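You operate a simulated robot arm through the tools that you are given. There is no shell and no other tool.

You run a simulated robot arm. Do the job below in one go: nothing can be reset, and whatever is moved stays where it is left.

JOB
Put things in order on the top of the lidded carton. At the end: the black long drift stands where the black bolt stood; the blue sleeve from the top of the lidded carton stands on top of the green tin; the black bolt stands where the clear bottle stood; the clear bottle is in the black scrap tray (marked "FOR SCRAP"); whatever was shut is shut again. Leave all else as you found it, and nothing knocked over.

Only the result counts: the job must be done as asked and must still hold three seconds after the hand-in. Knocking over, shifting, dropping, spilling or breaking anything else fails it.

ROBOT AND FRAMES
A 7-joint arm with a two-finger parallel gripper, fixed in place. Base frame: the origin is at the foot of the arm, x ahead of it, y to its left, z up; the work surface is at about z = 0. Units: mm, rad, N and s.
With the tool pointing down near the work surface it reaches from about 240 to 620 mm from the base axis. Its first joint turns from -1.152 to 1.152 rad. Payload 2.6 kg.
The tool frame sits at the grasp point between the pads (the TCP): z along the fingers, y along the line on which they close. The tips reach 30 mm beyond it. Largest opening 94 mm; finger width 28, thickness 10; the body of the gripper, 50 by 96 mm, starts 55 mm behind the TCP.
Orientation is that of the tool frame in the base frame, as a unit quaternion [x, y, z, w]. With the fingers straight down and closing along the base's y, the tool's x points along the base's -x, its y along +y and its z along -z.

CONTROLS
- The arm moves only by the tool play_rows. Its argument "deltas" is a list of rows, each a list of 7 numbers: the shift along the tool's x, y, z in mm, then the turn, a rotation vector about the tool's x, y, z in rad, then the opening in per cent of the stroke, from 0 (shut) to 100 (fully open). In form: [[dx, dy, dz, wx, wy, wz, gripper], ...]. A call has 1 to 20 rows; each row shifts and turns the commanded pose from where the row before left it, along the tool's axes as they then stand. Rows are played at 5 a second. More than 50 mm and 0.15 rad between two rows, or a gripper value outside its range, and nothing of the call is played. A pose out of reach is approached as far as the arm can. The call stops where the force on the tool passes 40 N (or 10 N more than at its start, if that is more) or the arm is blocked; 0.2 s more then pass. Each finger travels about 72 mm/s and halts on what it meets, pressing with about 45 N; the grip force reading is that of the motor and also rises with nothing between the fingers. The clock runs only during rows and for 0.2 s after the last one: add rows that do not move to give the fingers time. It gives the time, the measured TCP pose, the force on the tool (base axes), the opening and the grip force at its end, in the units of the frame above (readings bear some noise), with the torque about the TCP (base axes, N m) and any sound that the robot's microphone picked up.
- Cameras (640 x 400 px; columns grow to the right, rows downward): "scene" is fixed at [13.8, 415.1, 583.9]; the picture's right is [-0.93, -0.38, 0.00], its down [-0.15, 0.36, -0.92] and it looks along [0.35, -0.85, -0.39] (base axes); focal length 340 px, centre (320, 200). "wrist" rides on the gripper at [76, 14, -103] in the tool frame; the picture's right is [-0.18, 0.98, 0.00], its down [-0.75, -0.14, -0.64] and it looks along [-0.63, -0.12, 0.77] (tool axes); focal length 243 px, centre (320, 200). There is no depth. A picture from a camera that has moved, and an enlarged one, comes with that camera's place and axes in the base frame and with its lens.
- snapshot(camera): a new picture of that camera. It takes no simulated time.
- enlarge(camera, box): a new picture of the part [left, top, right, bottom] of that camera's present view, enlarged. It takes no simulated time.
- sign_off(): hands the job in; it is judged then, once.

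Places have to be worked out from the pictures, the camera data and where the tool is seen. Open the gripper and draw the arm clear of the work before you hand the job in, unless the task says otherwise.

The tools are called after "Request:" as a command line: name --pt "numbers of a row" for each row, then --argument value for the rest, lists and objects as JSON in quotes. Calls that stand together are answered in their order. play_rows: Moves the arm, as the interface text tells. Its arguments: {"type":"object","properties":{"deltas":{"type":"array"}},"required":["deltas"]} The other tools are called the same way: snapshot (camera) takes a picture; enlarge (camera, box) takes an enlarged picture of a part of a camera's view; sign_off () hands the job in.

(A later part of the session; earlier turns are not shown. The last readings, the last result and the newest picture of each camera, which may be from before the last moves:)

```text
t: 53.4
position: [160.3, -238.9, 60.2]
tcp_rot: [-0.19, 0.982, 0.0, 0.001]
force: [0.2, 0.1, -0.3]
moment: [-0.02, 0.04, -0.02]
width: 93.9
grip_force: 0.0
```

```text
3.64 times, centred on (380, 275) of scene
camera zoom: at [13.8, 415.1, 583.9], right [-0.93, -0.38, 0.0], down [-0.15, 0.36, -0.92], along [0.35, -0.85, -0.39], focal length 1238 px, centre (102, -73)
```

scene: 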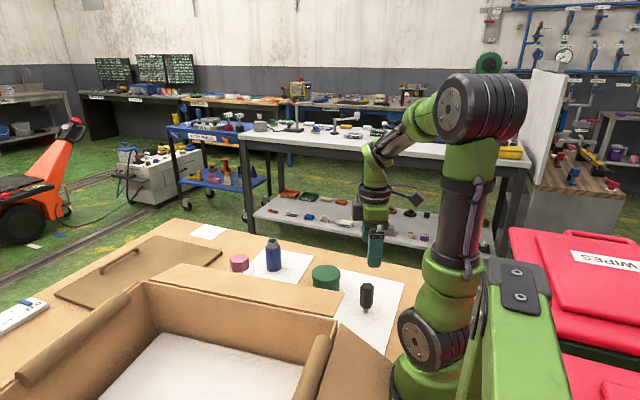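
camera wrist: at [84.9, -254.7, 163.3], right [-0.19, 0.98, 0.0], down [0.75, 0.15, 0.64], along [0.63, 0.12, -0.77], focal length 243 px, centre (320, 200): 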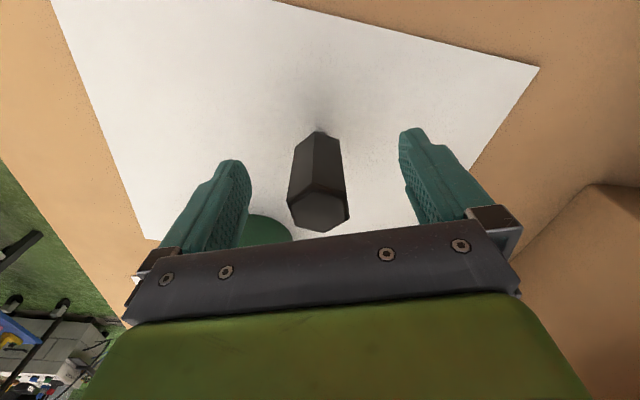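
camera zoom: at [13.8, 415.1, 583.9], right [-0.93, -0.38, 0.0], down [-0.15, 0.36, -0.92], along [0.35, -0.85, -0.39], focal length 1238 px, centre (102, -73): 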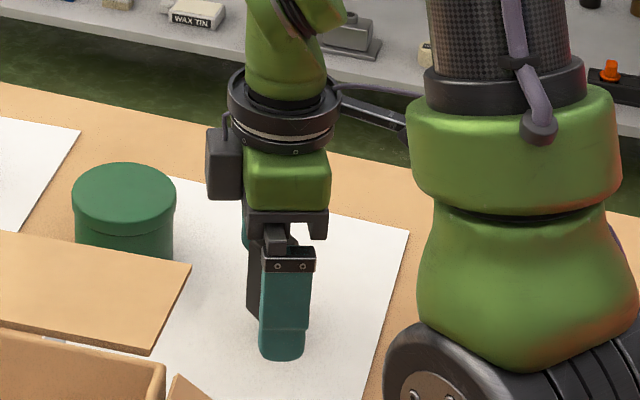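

The drift is centred in tool y (≈0.2 mm off). I close slowly with small increments near contact.

Request:
play_rows --pt "0 0 0 0 0 0 70" --pt "0 0 0 0 0 0 50" --pt "0 0 0 0 0 0 40" --pt "0 0 0 0 0 0 35" --pt "0 0 0 0 0 0 33" --pt "0 0 0 0 0 0 31.5" --pt "0 0 0 0 0 0 30.5" --pt "0 0 0 0 0 0 29.5" --pt "0 0 0 0 0 0 28.5" --pt "0 0 0 0 0 0 27.5" --pt "0 0 0 0 0 0 26.5" --pt "0 0 0 0 0 0 25.5" --pt "0 0 0 0 0 0 24" --pt "0 0 0 0 0 0 22" --pt "0 0 0 0 0 0 18" --pt "0 0 0 0 0 0 18"

Request:
snapshot --camera "wrist"

Request:
enlarge --camera "wrist" --box '[240, 100, 400, 240]'

Request:
enlarge --camera "scene" --box '[345, 260, 405, 320]'

```text
t: 56.8
position: [160.3, -239.8, 60.4]
tcp_rot: [-0.189, 0.982, -0.001, 0.0]
force: [0.8, -0.8, 0.8]
moment: [-0.05, 0.03, 0.02]
width: 27.3
grip_force: 45.0
```

```text
taken
camera wrist: at [85.0, -254.9, 163.6], right [-0.19, 0.98, 0.0], down [0.75, 0.15, 0.64], along [0.63, 0.12, -0.77], focal length 243 px, centre (320, 200)
```

wrist: 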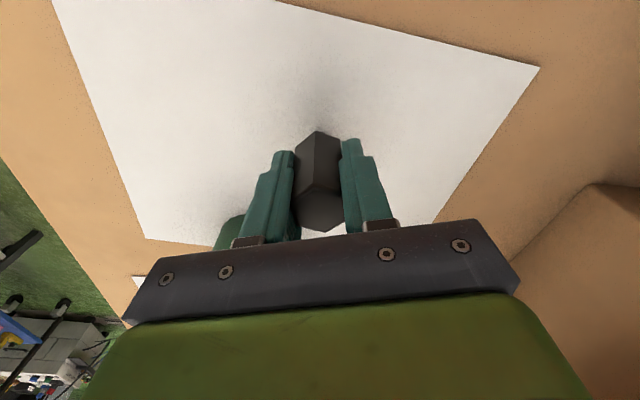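

```text
2.86 times, centred on (320, 170) of wrist
camera zoom: at [85.0, -254.9, 163.6], right [-0.19, 0.98, 0.0], down [0.75, 0.15, 0.64], along [0.63, 0.12, -0.77], focal length 693 px, centre (320, 286)
```

zoom: 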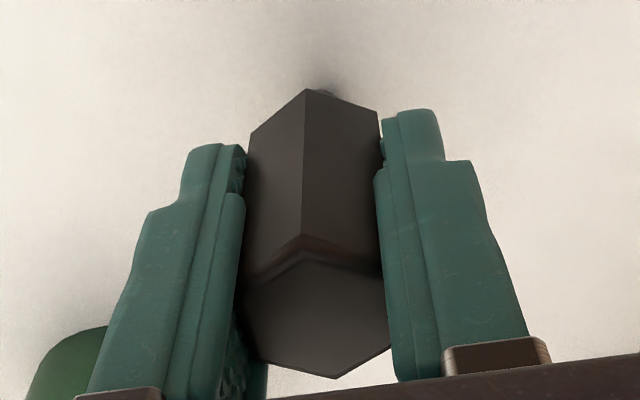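

```text
6.67 times, centred on (375, 290) of scene
camera zoom: at [13.8, 415.1, 583.9], right [-0.93, -0.38, 0.0], down [-0.15, 0.36, -0.92], along [0.35, -0.85, -0.39], focal length 2270 px, centre (-47, -400)
```

zoom: 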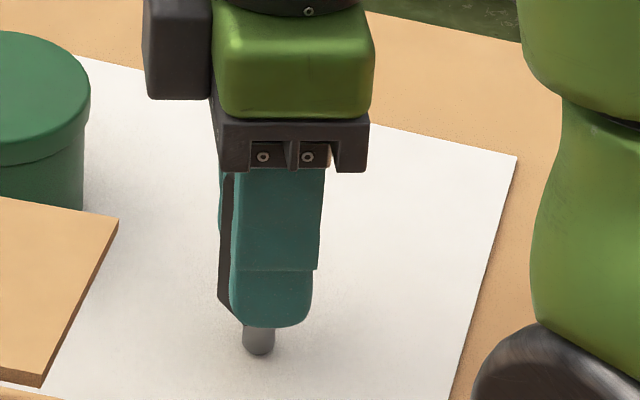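

Drift gripped (27.3 mm) without shifting or leaning. I lift it straight up.

Request:
play_rows --pt "0 0 -5 0 0 0 18" --pt "0 0 -10 0 0 0 18" --pt "0 0 -25 0 0 0 18" --pt "0 0 -35 0 0 0 18" --pt "0 0 -35 0 0 0 18" --pt "0 0 0 0 0 0 18"

Request:
snapshot --camera "wrist"

Request:
enlarge --camera "scene" --box '[340, 200, 420, 300]'

```text
t: 58.2
position: [157.1, -237.9, 169.6]
tcp_rot: [-0.189, 0.982, -0.001, 0.001]
force: [0.4, -0.9, -1.9]
moment: [-0.02, -0.01, 0.0]
width: 27.5
grip_force: 44.7
```

```text
taken
camera wrist: at [81.6, -252.6, 273.0], right [-0.19, 0.98, 0.0], down [0.75, 0.15, 0.64], along [0.63, 0.12, -0.77], focal length 243 px, centre (320, 200)
```

wrist: 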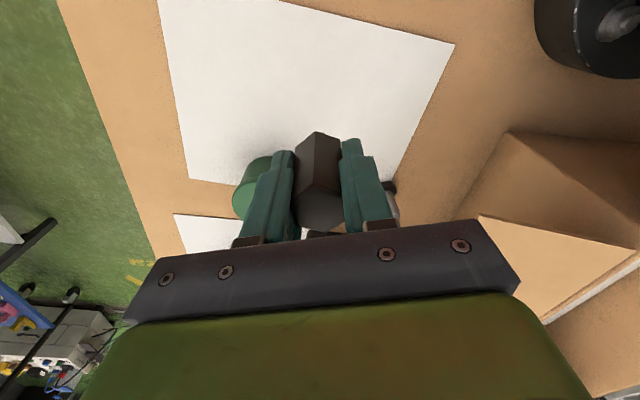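

```text
4.00 times, centred on (380, 250) of scene
camera zoom: at [13.8, 415.1, 583.9], right [-0.93, -0.38, 0.0], down [-0.15, 0.36, -0.92], along [0.35, -0.85, -0.39], focal length 1362 px, centre (80, 0)
```

zoom: 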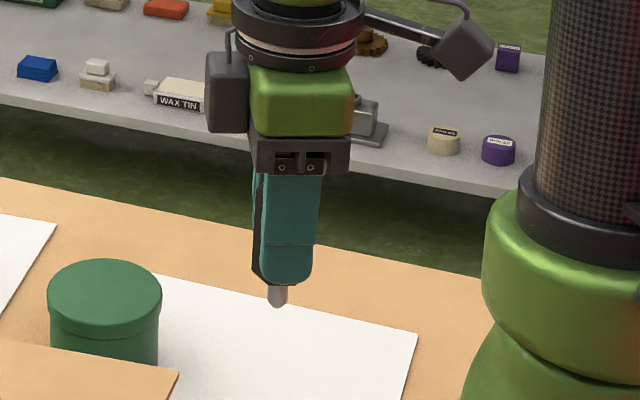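

The drift is held upright. I carry it at height to above the bolt's original place (321,−400.5).

Request:
play_rows --pt "-15.8 -35.3 0 0 0 0 18" --pt "-15.8 -35.3 0 0 0 0 18" --pt "-15.8 -35.3 0 0 0 0 18" --pt "-15.8 -35.3 0 0 0 0 18" --pt "-15.8 -35.3 0 0 0 0 18" --pt "-15.8 -35.3 0 0 0 0 18" --pt "0 0 0 0 0 0 18"

Request:
snapshot --camera "wrist"

Request:
enlarge --camera "scene" --box '[280, 180, 380, 290]'

```text
t: 59.8
position: [324.2, -400.2, 171.9]
tcp_rot: [-0.189, 0.982, -0.001, 0.0]
force: [0.4, -0.6, -0.4]
moment: [0.01, 0.01, 0.02]
width: 27.4
grip_force: 44.8
```

```text
taken
camera wrist: at [249.0, -415.5, 274.3], right [-0.19, 0.98, 0.0], down [0.75, 0.15, 0.64], along [0.63, 0.12, -0.77], focal length 243 px, centre (320, 200)
```

wrist: 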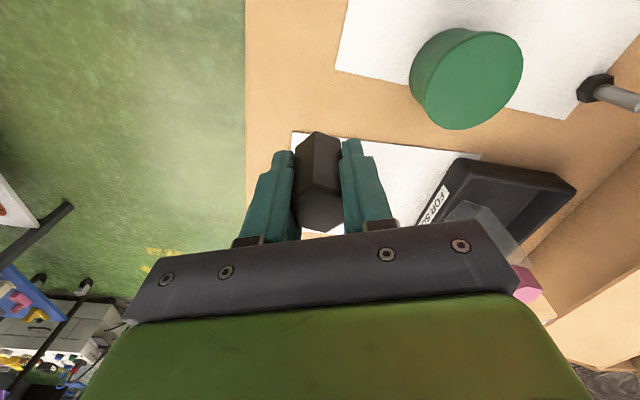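

```text
3.64 times, centred on (330, 235) of scene
camera zoom: at [13.8, 415.1, 583.9], right [-0.93, -0.38, 0.0], down [-0.15, 0.36, -0.92], along [0.35, -0.85, -0.39], focal length 1238 px, centre (284, 73)
```

zoom: 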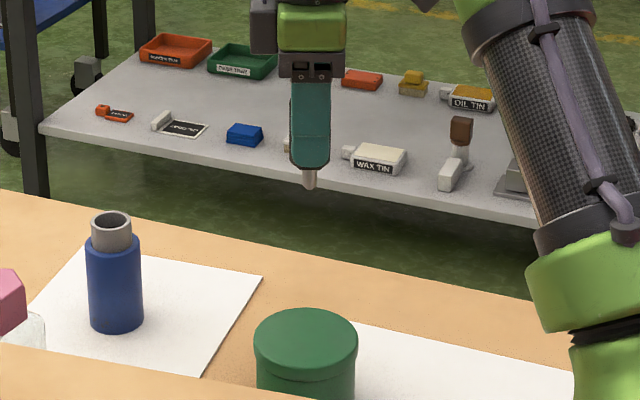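

Above the target. I apply a small correction (−2, +1.7 mm) and lower to about 10 mm above expected contact.

Request:
play_rows --pt "0.4 0.8 20 0 0 0 18" --pt "0.4 0.8 20 0 0 0 18" --pt "0.4 0.7 20 0 0 0 18" --pt "0 0 20 0 0 0 18" --pt "0 0 20 0 0 0 18" --pt "0 0 0 0 0 0 18"

Request:
snapshot --camera "wrist"

Request:
enlarge --camera "scene" --box '[290, 200, 370, 290]'

```text
t: 61.2
position: [324.2, -400.2, 70.5]
tcp_rot: [-0.189, 0.982, 0.0, 0.001]
force: [-0.8, -0.4, -1.5]
moment: [-0.01, -0.07, 0.02]
width: 27.7
grip_force: 45.0
```

```text
taken
camera wrist: at [249.7, -414.9, 174.2], right [-0.19, 0.98, 0.0], down [0.75, 0.15, 0.64], along [0.63, 0.12, -0.77], focal length 243 px, centre (320, 200)
```

wrist: 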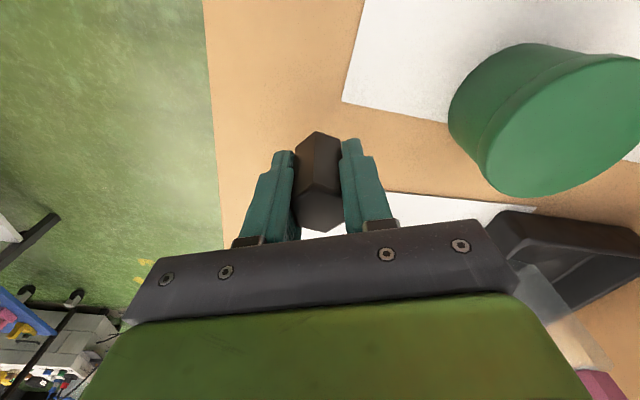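

```text
4.44 times, centred on (330, 245) of scene
camera zoom: at [13.8, 415.1, 583.9], right [-0.93, -0.38, 0.0], down [-0.15, 0.36, -0.92], along [0.35, -0.85, -0.39], focal length 1513 px, centre (276, 0)
```

zoom: 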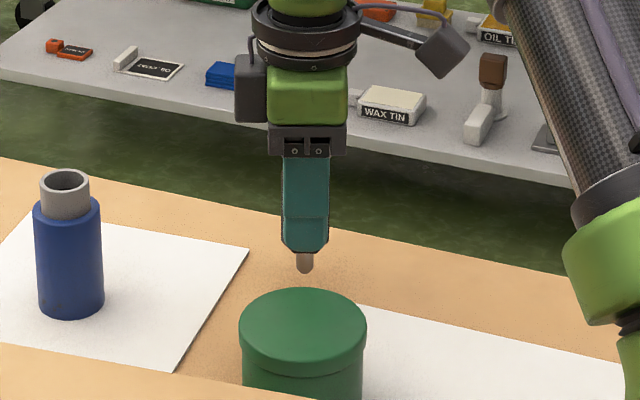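

The fixed camera allows a direct before/after comparison; I enlarge the same box used when the bolt stood here to compare image positions.

Request:
enlarge --camera "scene" --box '[290, 190, 370, 290]'

Request:
enlarge --camera "scene" --box '[240, 220, 420, 332]'

```text
4.00 times, centred on (330, 240) of scene
camera zoom: at [13.8, 415.1, 583.9], right [-0.93, -0.38, 0.0], down [-0.15, 0.36, -0.92], along [0.35, -0.85, -0.39], focal length 1362 px, centre (280, 40)
```

zoom: 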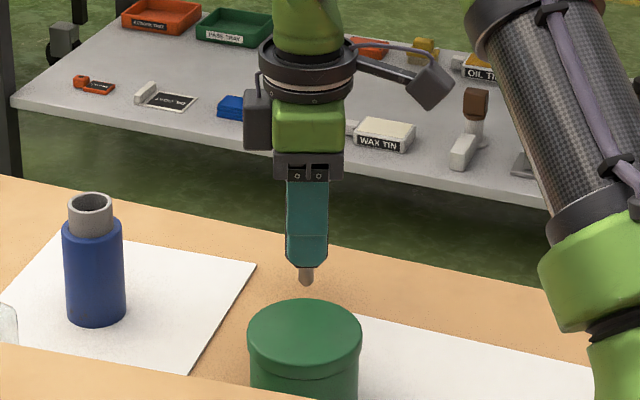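

```text
3.56 times, centred on (330, 276) of scene
camera zoom: at [13.8, 415.1, 583.9], right [-0.93, -0.38, 0.0], down [-0.15, 0.36, -0.92], along [0.35, -0.85, -0.39], focal length 1211 px, centre (284, -70)
```

zoom: 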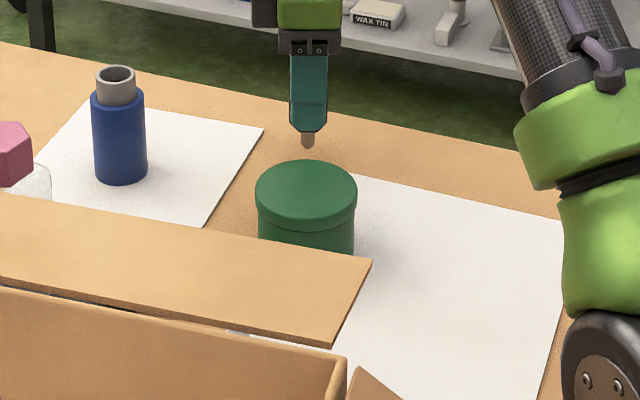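

Comparing images, the drift would land about 5 mm too far toward +x; I shift it (−4.5,−1.9) mm and lower to ~3 mm above contact.

Request:
play_rows --pt "2.5 0 3 0 0 0 18" --pt "2.4 0 4 0 0 0 18" --pt "0 0 0 0 0 0 18"

Request:
enlarge --camera "scene" --box '[290, 190, 370, 290]'

Request:
enlarge --camera "scene" --box '[315, 235, 345, 265]'

```text
t: 62.0
position: [318.7, -400.7, 63.0]
tcp_rot: [-0.189, 0.982, -0.001, -0.001]
force: [0.0, -0.5, -0.8]
moment: [-0.03, 0.01, 0.0]
width: 27.5
grip_force: 44.7
```

```text
4.00 times, centred on (330, 240) of scene
camera zoom: at [13.8, 415.1, 583.9], right [-0.93, -0.38, 0.0], down [-0.15, 0.36, -0.92], along [0.35, -0.85, -0.39], focal length 1362 px, centre (280, 40)
```

zoom: 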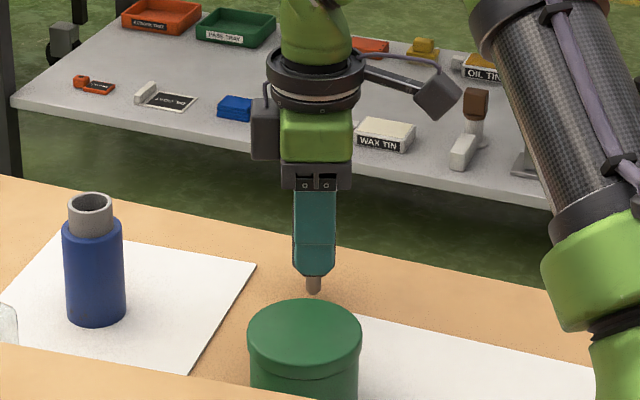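

```text
13.33 times, centred on (330, 250) of scene
camera zoom: at [13.8, 415.1, 583.9], right [-0.93, -0.38, 0.0], down [-0.15, 0.36, -0.92], along [0.35, -0.85, -0.39], focal length 4540 px, centre (187, -467)
```

zoom: 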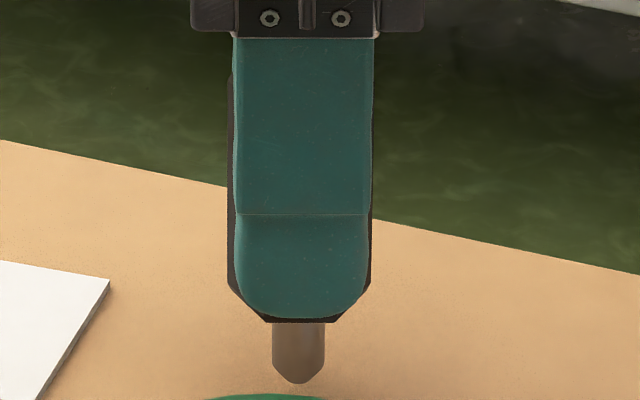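

Landing point now matches the bolt's former position. The stub has a small chamfered tip, so I lower very gently in 0.5–1 mm steps watching the force.

Request:
play_rows --pt "0 0 1 0 0 0 18" --pt "0 0 0 0 0 0 18"

Request:
play_rows --pt "0 0 0.6 0 0 0 18" --pt "0 0 0 0 0 0 18"

Request:
play_rows --pt "0 0 0.5 0 0 0 18" --pt "0 0 0 0 0 0 18"

```text
t: 62.6
position: [318.8, -400.0, 62.3]
tcp_rot: [-0.191, 0.982, -0.001, 0.0]
force: [-1.1, -0.1, -1.4]
moment: [-0.02, 0.03, 0.0]
width: 27.6
grip_force: 45.6
```

```text
t: 63.2
position: [319.9, -400.9, 62.5]
tcp_rot: [-0.189, 0.982, -0.001, 0.001]
force: [-0.9, 0.6, -0.8]
moment: [-0.02, -0.02, -0.01]
width: 27.5
grip_force: 44.7
```

```text
t: 63.8
position: [319.4, -400.1, 60.3]
tcp_rot: [-0.189, 0.982, -0.001, 0.0]
force: [0.6, -0.2, -1.3]
moment: [0.04, -0.01, 0.03]
width: 27.5
grip_force: 44.5
```

No contact yet. Continuing with 0.4 mm steps.

Request:
play_rows --pt "0 0 0.4 0 0 0 18" --pt "0 0 0 0 0 0 18"

Request:
play_rows --pt "0 0 0.4 0 0 0 18" --pt "0 0 0 0 0 0 18"

Request:
play_rows --pt "0 0 0.4 0 0 0 18" --pt "0 0 0 0 0 0 18"

```text
t: 64.4
position: [317.8, -400.4, 60.2]
tcp_rot: [-0.189, 0.982, -0.002, 0.0]
force: [0.2, 0.6, -1.6]
moment: [-0.01, 0.02, -0.03]
width: 27.4
grip_force: 44.8
```

```text
t: 65.0
position: [318.8, -399.9, 60.7]
tcp_rot: [-0.189, 0.982, -0.002, 0.0]
force: [-0.2, 0.1, -1.0]
moment: [-0.03, 0.01, -0.01]
width: 27.5
grip_force: 44.7
```

```text
t: 65.6
position: [318.8, -400.2, 59.9]
tcp_rot: [-0.188, 0.982, -0.001, 0.001]
force: [-2.1, 2.8, 7.0]
moment: [0.16, 0.11, 0.01]
width: 27.5
grip_force: 44.9
```

Contact at 7 N. I back off 0.25 mm to relieve the preload, then check.

Request:
play_rows --pt "0 0 -0.25 0 0 0 18" --pt "0 0 0 0 0 0 18" --pt "0 0 0 0 0 0 18"

Request:
enlarge --camera "scene" --box '[315, 235, 345, 265]'

Request:
enlarge --camera "wrist" --box '[240, 100, 400, 240]'

```text
t: 66.4
position: [320.0, -400.4, 60.5]
tcp_rot: [-0.189, 0.982, -0.002, 0.002]
force: [-3.1, 4.7, 13.8]
moment: [0.28, 0.23, 0.0]
width: 27.1
grip_force: 44.6
```

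```text
13.33 times, centred on (330, 250) of scene
camera zoom: at [13.7, 415.2, 583.8], right [-0.93, -0.38, 0.0], down [-0.15, 0.36, -0.92], along [0.35, -0.85, -0.39], focal length 4540 px, centre (187, -467)
```

zoom: 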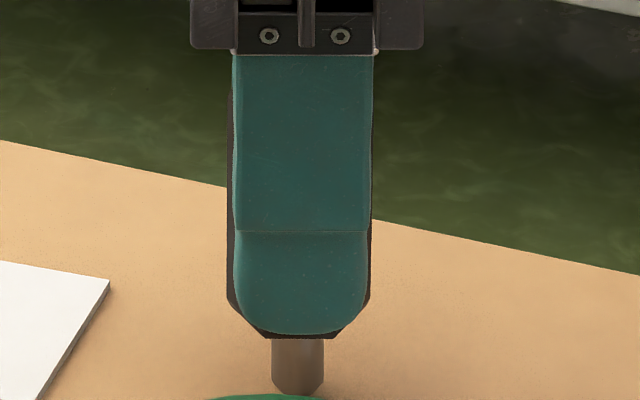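

```text
2.86 times, centred on (320, 170) of wrist
camera zoom: at [244.3, -415.6, 163.4], right [-0.19, 0.98, 0.0], down [0.75, 0.15, 0.64], along [0.63, 0.12, -0.77], focal length 693 px, centre (320, 286)
```

zoom: 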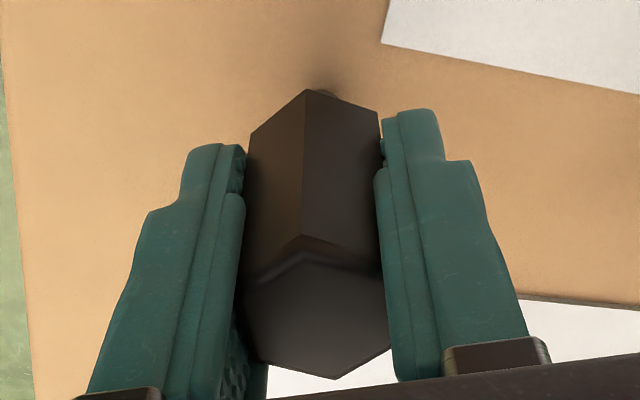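

Force settled at 14 N (the arm was still catching up). I raise a further 0.4 mm and re-read.

Request:
play_rows --pt "0 0 -0.4 0 0 0 18" --pt "0 0 0 0 0 0 18" --pt "0 0 0 0 0 0 18" --pt "0 0 0 0 0 0 18"

```text
t: 67.4
position: [318.4, -400.2, 62.0]
tcp_rot: [-0.19, 0.982, 0.0, 0.0]
force: [-1.1, -1.0, 5.9]
moment: [-0.03, 0.0, 0.02]
width: 27.4
grip_force: 44.8
```

About 6 N now with negligible lateral force. One more 0.25 mm easing to leave only light contact.

Request:
play_rows --pt "0 0 -0.25 0 0 0 18" --pt "0 0 0 0 0 0 18" --pt "0 0 0 0 0 0 18"

Request:
play_rows --pt "0 0 0 0 0 0 18" --pt "0 0 0 0 0 0 18"

```text
t: 68.2
position: [319.0, -400.5, 59.8]
tcp_rot: [-0.19, 0.982, 0.0, 0.002]
force: [0.7, 0.1, 1.0]
moment: [-0.01, -0.05, 0.01]
width: 27.6
grip_force: 44.7
```

```text
t: 68.8
position: [320.3, -400.3, 62.0]
tcp_rot: [-0.188, 0.982, 0.0, 0.0]
force: [0.8, -0.4, 0.6]
moment: [0.0, 0.0, 0.01]
width: 27.5
grip_force: 44.4
```

Light contact (≈1–2 N). I release with a quick small symmetric opening and hold still.

Request:
play_rows --pt "0 0 0 0 0 0 34" --pt "0 0 0 0 0 0 34" --pt "0 0 0 0 0 0 34" --pt "0 0 0 0 0 0 34"

Request:
enlarge --camera "wrist" --box '[240, 100, 400, 240]'

Request:
enlarge --camera "scene" --box '[315, 235, 345, 265]'

```text
t: 69.8
position: [318.4, -400.8, 61.1]
tcp_rot: [-0.188, 0.982, -0.001, 0.0]
force: [-0.2, 0.3, -0.4]
moment: [-0.04, 0.0, 0.03]
width: 31.9
grip_force: 0.0
```

```text
2.86 times, centred on (320, 170) of wrist
camera zoom: at [244.0, -415.8, 163.7], right [-0.19, 0.98, 0.0], down [0.75, 0.15, 0.64], along [0.63, 0.12, -0.77], focal length 693 px, centre (320, 286)
```

zoom: 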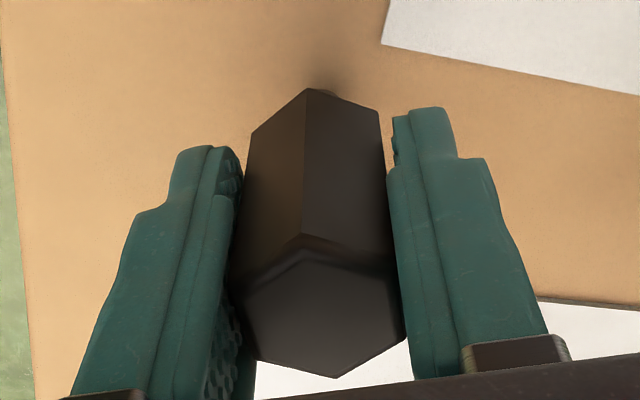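

```text
13.33 times, centred on (330, 250) of scene
camera zoom: at [13.8, 415.1, 583.9], right [-0.93, -0.38, 0.0], down [-0.15, 0.36, -0.92], along [0.35, -0.85, -0.39], focal length 4540 px, centre (187, -467)
```

zoom: 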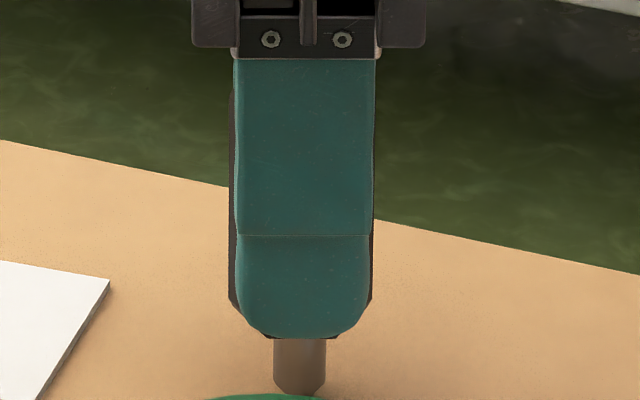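

The drift stays upright with the pads apart. I open a bit further and verify it doesn't lean.

Request:
play_rows --pt "0 0 0 0 0 0 37" --pt "0 0 0 0 0 0 40" --pt "0 0 0 0 0 0 40" --pt "0 0 0 0 0 0 40"

Request:
enlarge --camera "wrist" --box '[240, 100, 400, 240]'

```text
t: 70.8
position: [320.1, -399.8, 61.0]
tcp_rot: [-0.189, 0.982, -0.001, 0.001]
force: [-0.2, 0.1, 0.8]
moment: [-0.01, 0.0, 0.02]
width: 37.7
grip_force: 0.0
```

```text
2.86 times, centred on (320, 170) of wrist
camera zoom: at [244.0, -415.8, 163.6], right [-0.19, 0.98, 0.0], down [0.75, 0.15, 0.64], along [0.63, 0.12, -0.77], focal length 693 px, centre (320, 286)
```

zoom: 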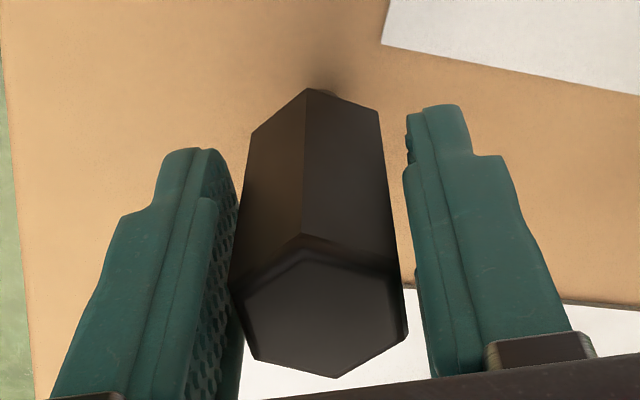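

The drift stands still on its own. I open wide and lift straight up.

Request:
play_rows --pt "0 0 0 0 0 0 55" --pt "0 0 0 0 0 0 75" --pt "0 0 0 0 0 0 90" --pt "0 0 -10 0 0 0 90" --pt "0 0 -30 0 0 0 90" --pt "0 0 -40 0 0 0 90" --pt "0 0 -40 0 0 0 100" --pt "0 0 0 0 0 0 100"

Request:
snapshot --camera "wrist"

Request:
enlarge --camera "scene" --box '[290, 190, 370, 290]'

Request:
snapshot --camera "scene"

```text
t: 72.6
position: [318.7, -400.5, 180.9]
tcp_rot: [-0.19, 0.982, -0.001, 0.001]
force: [0.4, -0.2, -0.3]
moment: [0.04, 0.0, -0.04]
width: 93.7
grip_force: 0.0
```

```text
taken
camera wrist: at [243.5, -415.9, 283.2], right [-0.2, 0.98, 0.0], down [0.75, 0.15, 0.64], along [0.63, 0.12, -0.77], focal length 243 px, centre (320, 200)
```

wrist: 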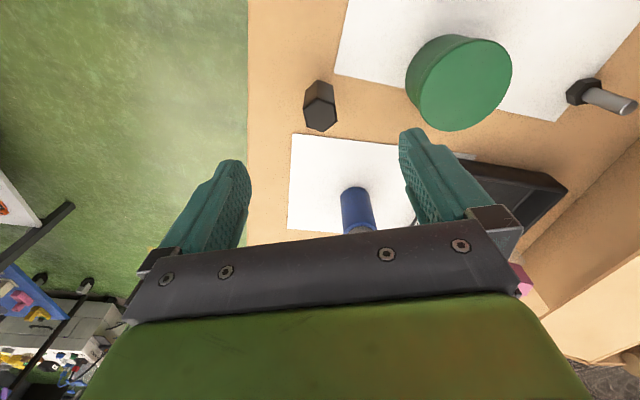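

```text
4.00 times, centred on (330, 240) of scene
camera zoom: at [13.8, 415.1, 583.9], right [-0.93, -0.38, 0.0], down [-0.15, 0.36, -0.92], along [0.35, -0.85, -0.39], focal length 1362 px, centre (280, 40)
```

zoom: 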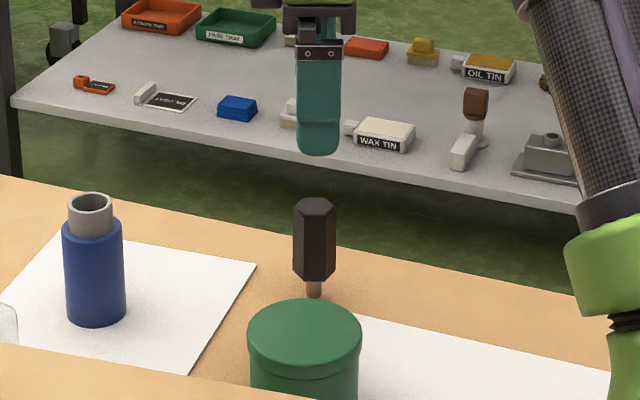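

```text
taken
```

scene: 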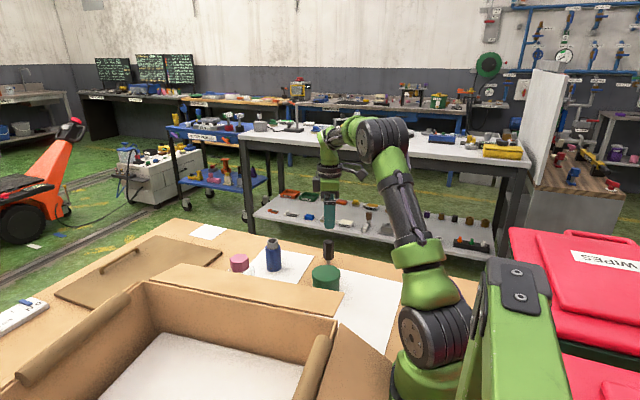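

The drift stands exactly where the bolt stood. Next, the blue sleeve: I move above it at about (461,−319.5).

Request:
play_rows --pt "-32.4 4.5 -3 0 0 0 100" --pt "-32.4 4.5 -3 0 0 0 100" --pt "-32.4 4.5 -3 0 0 0 100" --pt "-32.4 4.5 -3 0 0 0 100" --pt "-32.4 4.5 -3 0 0 0 100" --pt "0 0 0 0 0 0 100"

Request:
snapshot --camera "wrist"

Request:
enlarge --camera "wrist" --box '[260, 50, 380, 170]'

```text
t: 74.0
position: [459.2, -318.6, 195.2]
tcp_rot: [-0.19, 0.982, -0.002, 0.0]
force: [0.1, -0.1, -0.7]
moment: [0.02, 0.02, 0.04]
width: 94.3
grip_force: 0.1
```

```text
taken
camera wrist: at [385.2, -333.3, 298.3], right [-0.19, 0.98, 0.0], down [0.75, 0.15, 0.64], along [0.63, 0.12, -0.77], focal length 243 px, centre (320, 200)
```

wrist: 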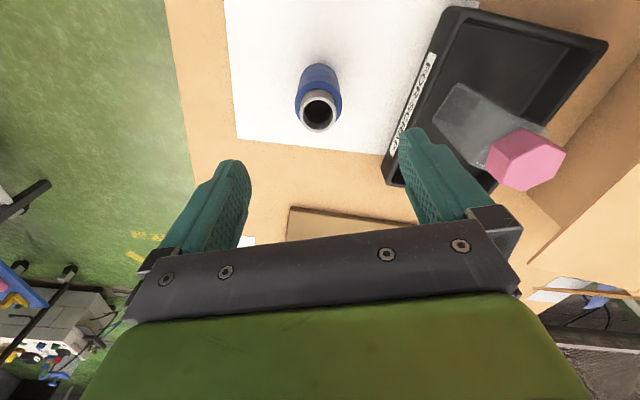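

```text
3.33 times, centred on (320, 110) of wrist
camera zoom: at [385.2, -333.3, 298.3], right [-0.19, 0.98, 0.0], down [0.75, 0.15, 0.64], along [0.63, 0.12, -0.77], focal length 809 px, centre (320, 500)
```

zoom: 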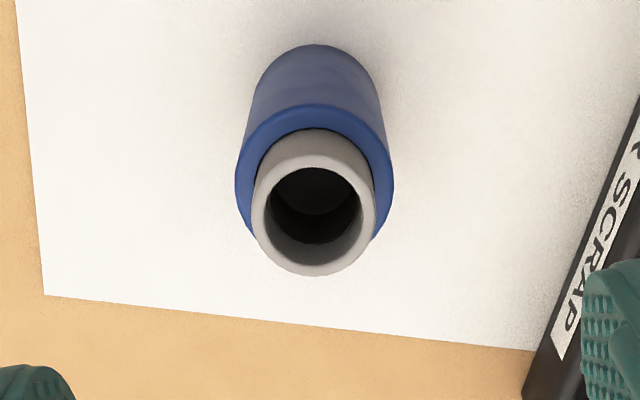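

The sleeve's axis is within 2 mm of the TCP. I correct (+2, −1.2) and descend in two stages.

Request:
play_rows --pt "0.7 -0.4 20 0 0 0 100" --pt "0.7 -0.4 20 0 0 0 100" --pt "0.6 -0.4 20 0 0 0 100" --pt "0 0 0 0 0 0 100"

Request:
snapshot --camera "wrist"

Request:
enlarge --camera "wrist" --box '[240, 80, 400, 220]'

```text
t: 75.0
position: [457.8, -319.5, 136.0]
tcp_rot: [-0.189, 0.982, -0.001, 0.001]
force: [-0.8, -1.2, -0.2]
moment: [-0.01, 0.0, 0.0]
width: 94.0
grip_force: 0.1
```

```text
taken
camera wrist: at [383.1, -334.2, 238.9], right [-0.19, 0.98, 0.0], down [0.75, 0.15, 0.64], along [0.63, 0.12, -0.77], focal length 243 px, centre (320, 200)
```

wrist: 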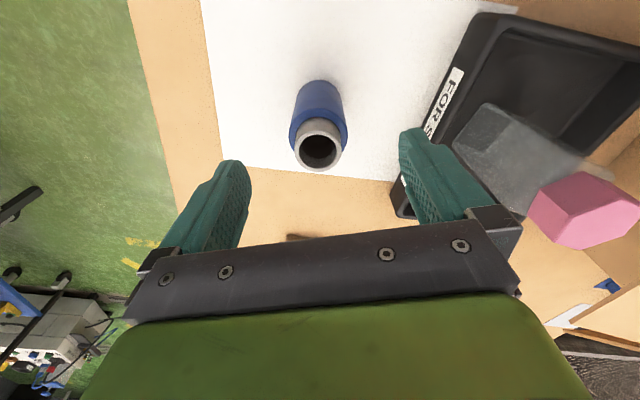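

```text
2.86 times, centred on (320, 150) of wrist
camera zoom: at [383.1, -334.2, 238.9], right [-0.19, 0.98, 0.0], down [0.75, 0.15, 0.64], along [0.63, 0.12, -0.77], focal length 693 px, centre (320, 343)
```

zoom: 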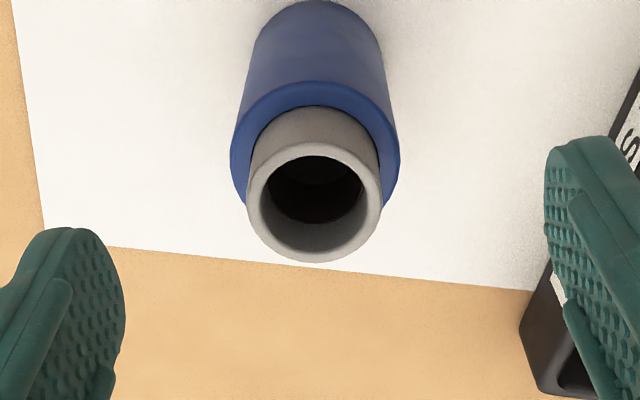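

Nearly centred (−1.3 mm in tool y). I correct and descend to z ≈ 62.

Request:
play_rows --pt "0 -0.4 18.5 0 0 0 100" --pt "0 -0.4 18.5 0 0 0 100" --pt "0 -0.4 18.5 0 0 0 100" --pt "0 0 18.5 0 0 0 100" --pt "0 0 0 0 0 0 100"

Request:
snapshot --camera "wrist"

Request:
enlarge --camera "scene" --box '[220, 200, 340, 300]'

```text
t: 76.2
position: [461.7, -321.8, 61.2]
tcp_rot: [-0.189, 0.982, 0.0, 0.001]
force: [-0.4, -0.3, 0.2]
moment: [0.02, -0.03, 0.02]
width: 93.9
grip_force: 0.1
```

```text
taken
camera wrist: at [385.9, -336.5, 164.3], right [-0.19, 0.98, 0.0], down [0.75, 0.15, 0.64], along [0.63, 0.12, -0.77], focal length 243 px, centre (320, 200)
```

wrist: 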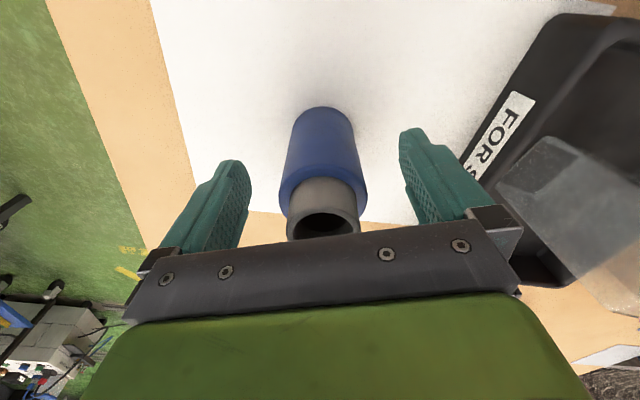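

```text
4.00 times, centred on (280, 250) of scene
camera zoom: at [13.8, 415.1, 583.9], right [-0.93, -0.38, 0.0], down [-0.15, 0.36, -0.92], along [0.35, -0.85, -0.39], focal length 1362 px, centre (480, 0)
```

zoom: 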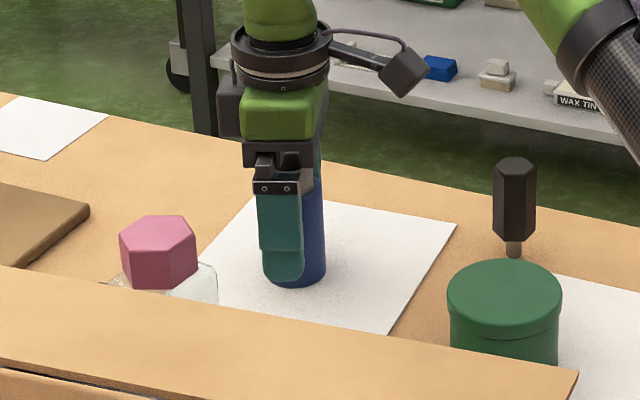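

Sleeve is between the pads (≈1 mm off). I nudge +0.8 mm in tool y and close slowly.

Request:
play_rows --pt "0 0.8 0 0 0 0 75" --pt "0 0 0 0 0 0 60" --pt "0 0 0 0 0 0 54" --pt "0 0 0 0 0 0 52" --pt "0 0 0 0 0 0 50.5" --pt "0 0 0 0 0 0 49.5" --pt "0 0 0 0 0 0 48.5" --pt "0 0 0 0 0 0 47.5" --pt "0 0 0 0 0 0 46.5" --pt "0 0 0 0 0 0 45.5" --pt "0 0 0 0 0 0 44" --pt "0 0 0 0 0 0 42" --pt "0 0 0 0 0 0 38" --pt "0 0 0 0 0 0 36" --pt "0 0 0 0 0 0 36"

Request:
snapshot --camera "wrist"

Request:
enlarge --camera "scene" --box '[220, 200, 340, 300]'

```text
t: 79.4
position: [459.2, -321.2, 61.4]
tcp_rot: [-0.189, 0.982, -0.002, 0.0]
force: [0.6, 1.8, 0.1]
moment: [-0.02, -0.02, 0.01]
width: 41.6
grip_force: 45.1
```

```text
taken
camera wrist: at [385.1, -336.1, 164.4], right [-0.19, 0.98, 0.0], down [0.75, 0.15, 0.64], along [0.63, 0.12, -0.77], focal length 243 px, centre (320, 200)
```

wrist: 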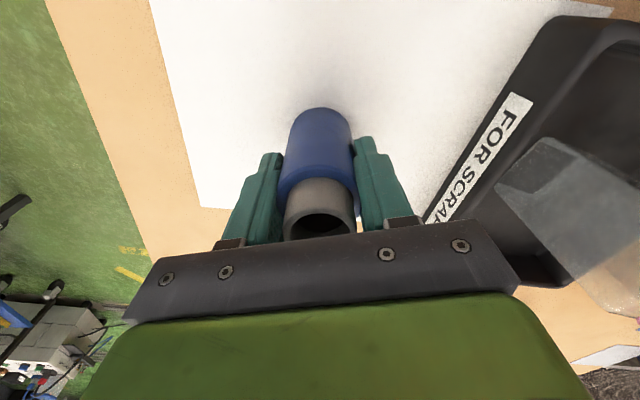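

```text
4.00 times, centred on (280, 250) of scene
camera zoom: at [13.8, 415.1, 583.9], right [-0.93, -0.38, 0.0], down [-0.15, 0.36, -0.92], along [0.35, -0.85, -0.39], focal length 1362 px, centre (480, 0)
```

zoom: 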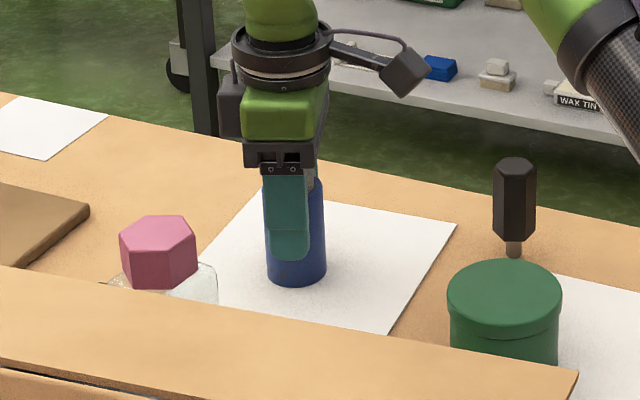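

Sleeve gripped (41.6 mm). I lift it and carry it toward the tin at (280,−280), bottom about 75 mm above the lid.

Request:
play_rows --pt "0 0 -5 0 0 0 36" --pt "0 0 -15 0 0 0 36" --pt "0 0 -35 0 0 0 36" --pt "0 0 -40 0 0 0 36" --pt "0 0 -40 0 0 0 36" --pt "25.3 17.5 0 0 0 0 36" --pt "25.3 17.5 0 0 0 0 36" --pt "25.3 17.5 0 0 0 0 36" --pt "25.3 17.5 0 0 0 0 36" --pt "25.3 17.5 0 0 0 0 36" --pt "25.3 17.5 0 0 0 0 36" --pt "0 0 0 0 0 0 36"

Request:
snapshot --camera "wrist"

Request:
enlarge --camera "scene" --box '[270, 200, 390, 300]'

```text
t: 82.0
position: [281.9, -278.6, 197.4]
tcp_rot: [-0.19, 0.982, -0.001, 0.0]
force: [-0.3, 0.4, -3.6]
moment: [-0.02, -0.01, 0.01]
width: 41.5
grip_force: 44.9
```

```text
taken
camera wrist: at [206.2, -293.6, 300.9], right [-0.2, 0.98, 0.0], down [0.75, 0.15, 0.64], along [0.63, 0.12, -0.77], focal length 243 px, centre (320, 200)
```

wrist: 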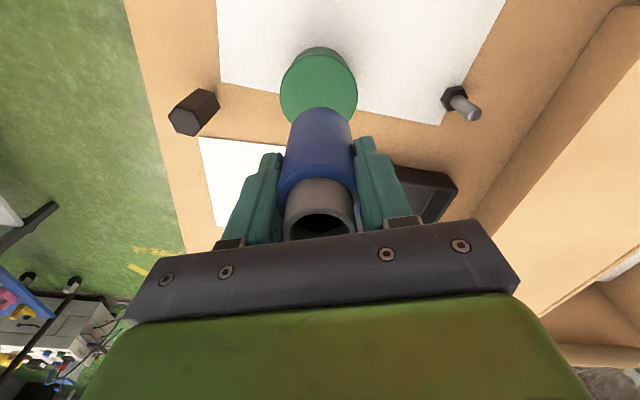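

```text
4.00 times, centred on (330, 250) of scene
camera zoom: at [13.8, 415.1, 583.9], right [-0.93, -0.38, 0.0], down [-0.15, 0.36, -0.92], along [0.35, -0.85, -0.39], focal length 1362 px, centre (280, 0)
```

zoom: 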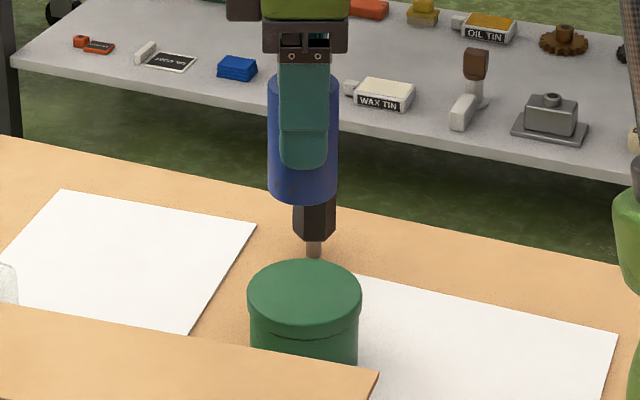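

The sleeve hangs above the tin. I zoom both cameras to centre it precisely over the lid.

Request:
enlarge --camera "wrist" --box '[260, 30, 380, 150]'

Request:
enlarge --camera "scene" --box '[300, 210, 372, 300]'

```text
3.33 times, centred on (320, 90) of wrist
camera zoom: at [206.2, -293.6, 300.9], right [-0.2, 0.98, 0.0], down [0.75, 0.15, 0.64], along [0.63, 0.12, -0.77], focal length 809 px, centre (320, 567)
```

zoom: 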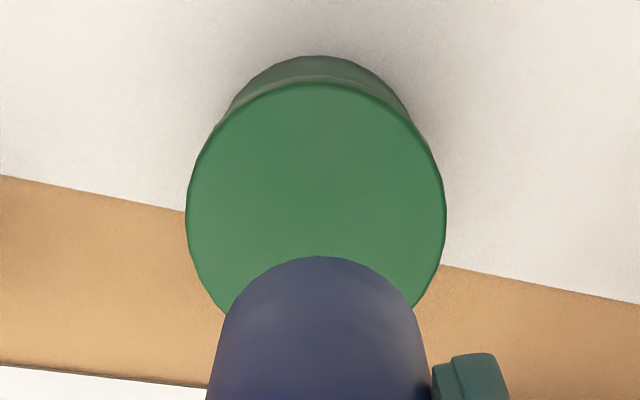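

```text
4.44 times, centred on (336, 255) of scene
camera zoom: at [13.8, 415.1, 583.9], right [-0.93, -0.38, 0.0], down [-0.15, 0.36, -0.92], along [0.35, -0.85, -0.39], focal length 1513 px, centre (249, -44)
```

zoom: 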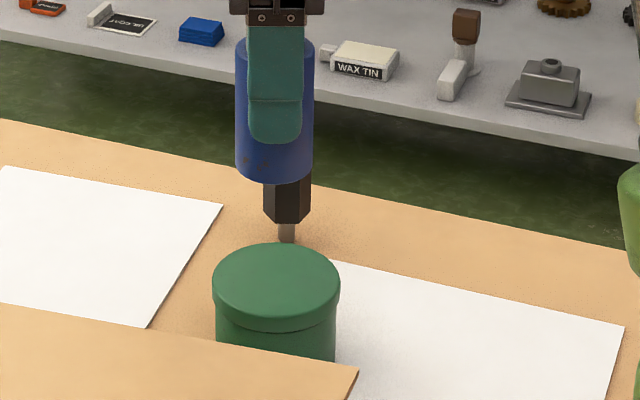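

Careful perspective analysis puts the lid centre only ~2 mm from the sleeve's axis (in tool +x). I correct that and lower to about 7 mm above the lid.

Request:
play_rows --pt "0.5 -0.1 17.5 0 0 0 36" --pt "0.5 -0.1 17.5 0 0 0 36" --pt "0.5 -0.1 17.5 0 0 0 36" --pt "0.4 -0.1 17.5 0 0 0 36" --pt "0 0 0 0 0 0 36"

Request:
enlarge --camera "wrist" --box '[260, 60, 380, 200]'

Request:
enlarge --camera "scene" --box '[300, 230, 356, 300]'

```text
t: 83.2
position: [279.1, -281.5, 126.9]
tcp_rot: [-0.189, 0.982, -0.001, 0.001]
force: [0.2, -0.3, -2.1]
moment: [-0.02, 0.0, 0.03]
width: 41.5
grip_force: 45.5
```

```text
2.86 times, centred on (320, 130) of wrist
camera zoom: at [204.0, -295.9, 229.2], right [-0.19, 0.98, 0.0], down [0.75, 0.15, 0.64], along [0.63, 0.12, -0.77], focal length 693 px, centre (320, 400)
```

zoom: 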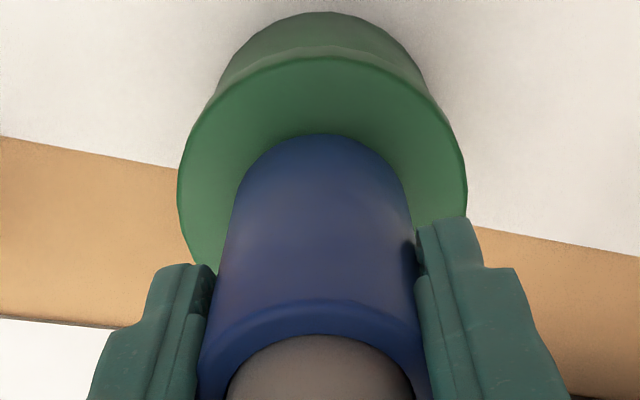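

```text
5.71 times, centred on (328, 265) of scene
camera zoom: at [13.8, 415.1, 583.9], right [-0.93, -0.38, 0.0], down [-0.15, 0.36, -0.92], along [0.35, -0.85, -0.39], focal length 1946 px, centre (274, -171)
```

zoom: 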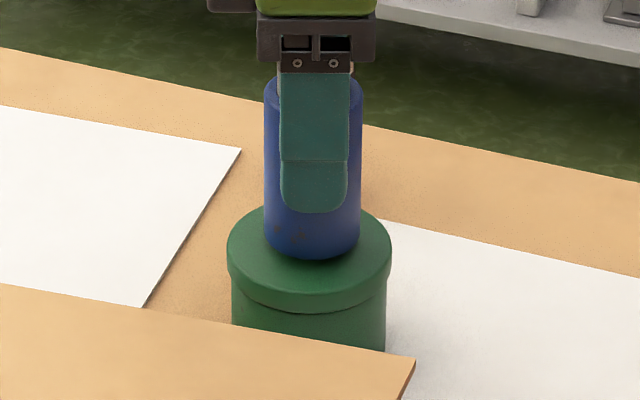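

Well centred (within ~2 mm). I lower gently onto the lid, watching force.

Request:
play_rows --pt "0 0 2 0 0 0 36" --pt "0 0 2 0 0 0 36" --pt "0 0 0 0 0 0 36"

Request:
play_rows --pt "0 0 0.8 0 0 0 36" --pt "0 0 0 0 0 0 36"

Request:
play_rows --pt "0 0 0.7 0 0 0 36" --pt "0 0 0 0 0 0 36"

```text
t: 84.0
position: [277.5, -282.3, 122.0]
tcp_rot: [-0.19, 0.982, -0.001, 0.0]
force: [0.5, 0.1, -3.8]
moment: [-0.03, -0.02, -0.01]
width: 41.3
grip_force: 45.1
```

```text
t: 84.6
position: [278.3, -281.5, 122.0]
tcp_rot: [-0.189, 0.982, -0.001, 0.0]
force: [-1.1, 0.0, -2.7]
moment: [0.01, 0.01, 0.0]
width: 41.4
grip_force: 44.9
```

```text
t: 85.2
position: [278.0, -281.9, 122.7]
tcp_rot: [-0.189, 0.982, -0.002, 0.001]
force: [-1.9, 2.2, 7.1]
moment: [0.1, 0.18, -0.04]
width: 41.3
grip_force: 44.6
```

Contact made (7 N). I hold to let it settle, then ease off slightly.

Request:
play_rows --pt "0 0 -0.2 0 0 0 36" --pt "0 0 0 0 0 0 36" --pt "0 0 0 0 0 0 36"

Request:
enlarge --camera "scene" --box '[300, 230, 356, 300]'

```text
t: 86.0
position: [276.8, -281.5, 121.2]
tcp_rot: [-0.189, 0.982, -0.001, 0.0]
force: [1.4, -0.4, -0.5]
moment: [-0.07, -0.07, 0.02]
width: 41.7
grip_force: 44.7
```

```text
5.71 times, centred on (328, 265) of scene
camera zoom: at [13.8, 415.1, 583.9], right [-0.93, -0.38, 0.0], down [-0.15, 0.36, -0.92], along [0.35, -0.85, -0.39], focal length 1946 px, centre (274, -171)
```

zoom: 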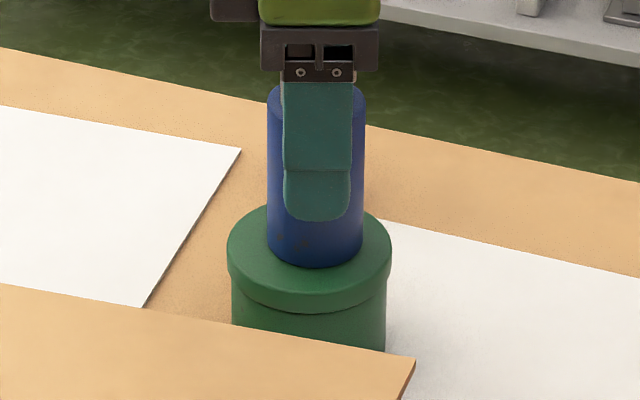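

The sleeve rests on the lid with its whole base well inside the rim. I release with a small symmetric opening, then open wider.

Request:
play_rows --pt "0 0 0 0 0 0 49" --pt "0 0 0 0 0 0 49" --pt "0 0 0 0 0 0 55" --pt "0 0 0 0 0 0 65" --pt "0 0 0 0 0 0 80" --pt "0 0 0 0 0 0 90" --pt "0 0 0 0 0 0 90"

Request:
enlarge --camera "wrist" --box '[220, 60, 420, 240]'

Request:
enlarge --camera "scene" --box '[300, 220, 360, 300]'

```text
t: 87.6
position: [276.6, -281.9, 120.9]
tcp_rot: [-0.188, 0.982, -0.001, 0.0]
force: [0.2, 0.4, 0.7]
moment: [-0.01, 0.04, 0.0]
width: 84.6
grip_force: 0.0
```

```text
2.22 times, centred on (320, 150) of wrist
camera zoom: at [203.1, -297.1, 224.5], right [-0.19, 0.98, 0.0], down [0.75, 0.15, 0.64], along [0.63, 0.12, -0.77], focal length 539 px, centre (320, 311)
```

zoom: 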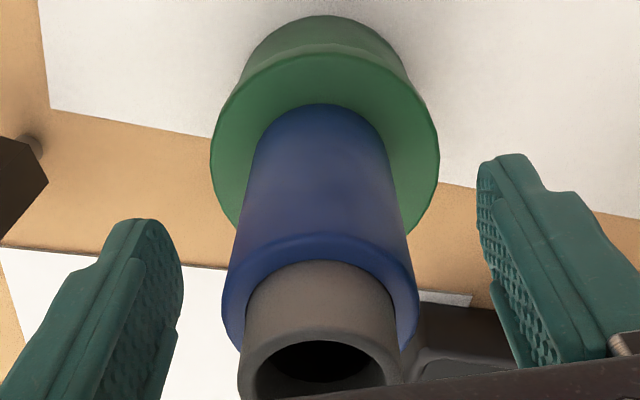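

```text
5.00 times, centred on (330, 260) of scene
camera zoom: at [13.8, 415.1, 583.9], right [-0.93, -0.38, 0.0], down [-0.15, 0.36, -0.92], along [0.35, -0.85, -0.39], focal length 1702 px, centre (270, -100)
```

zoom: 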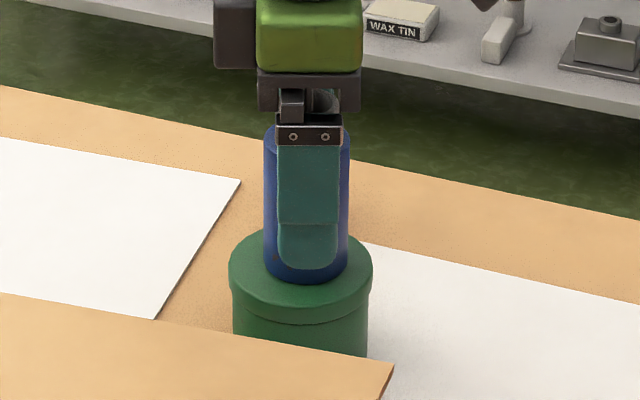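

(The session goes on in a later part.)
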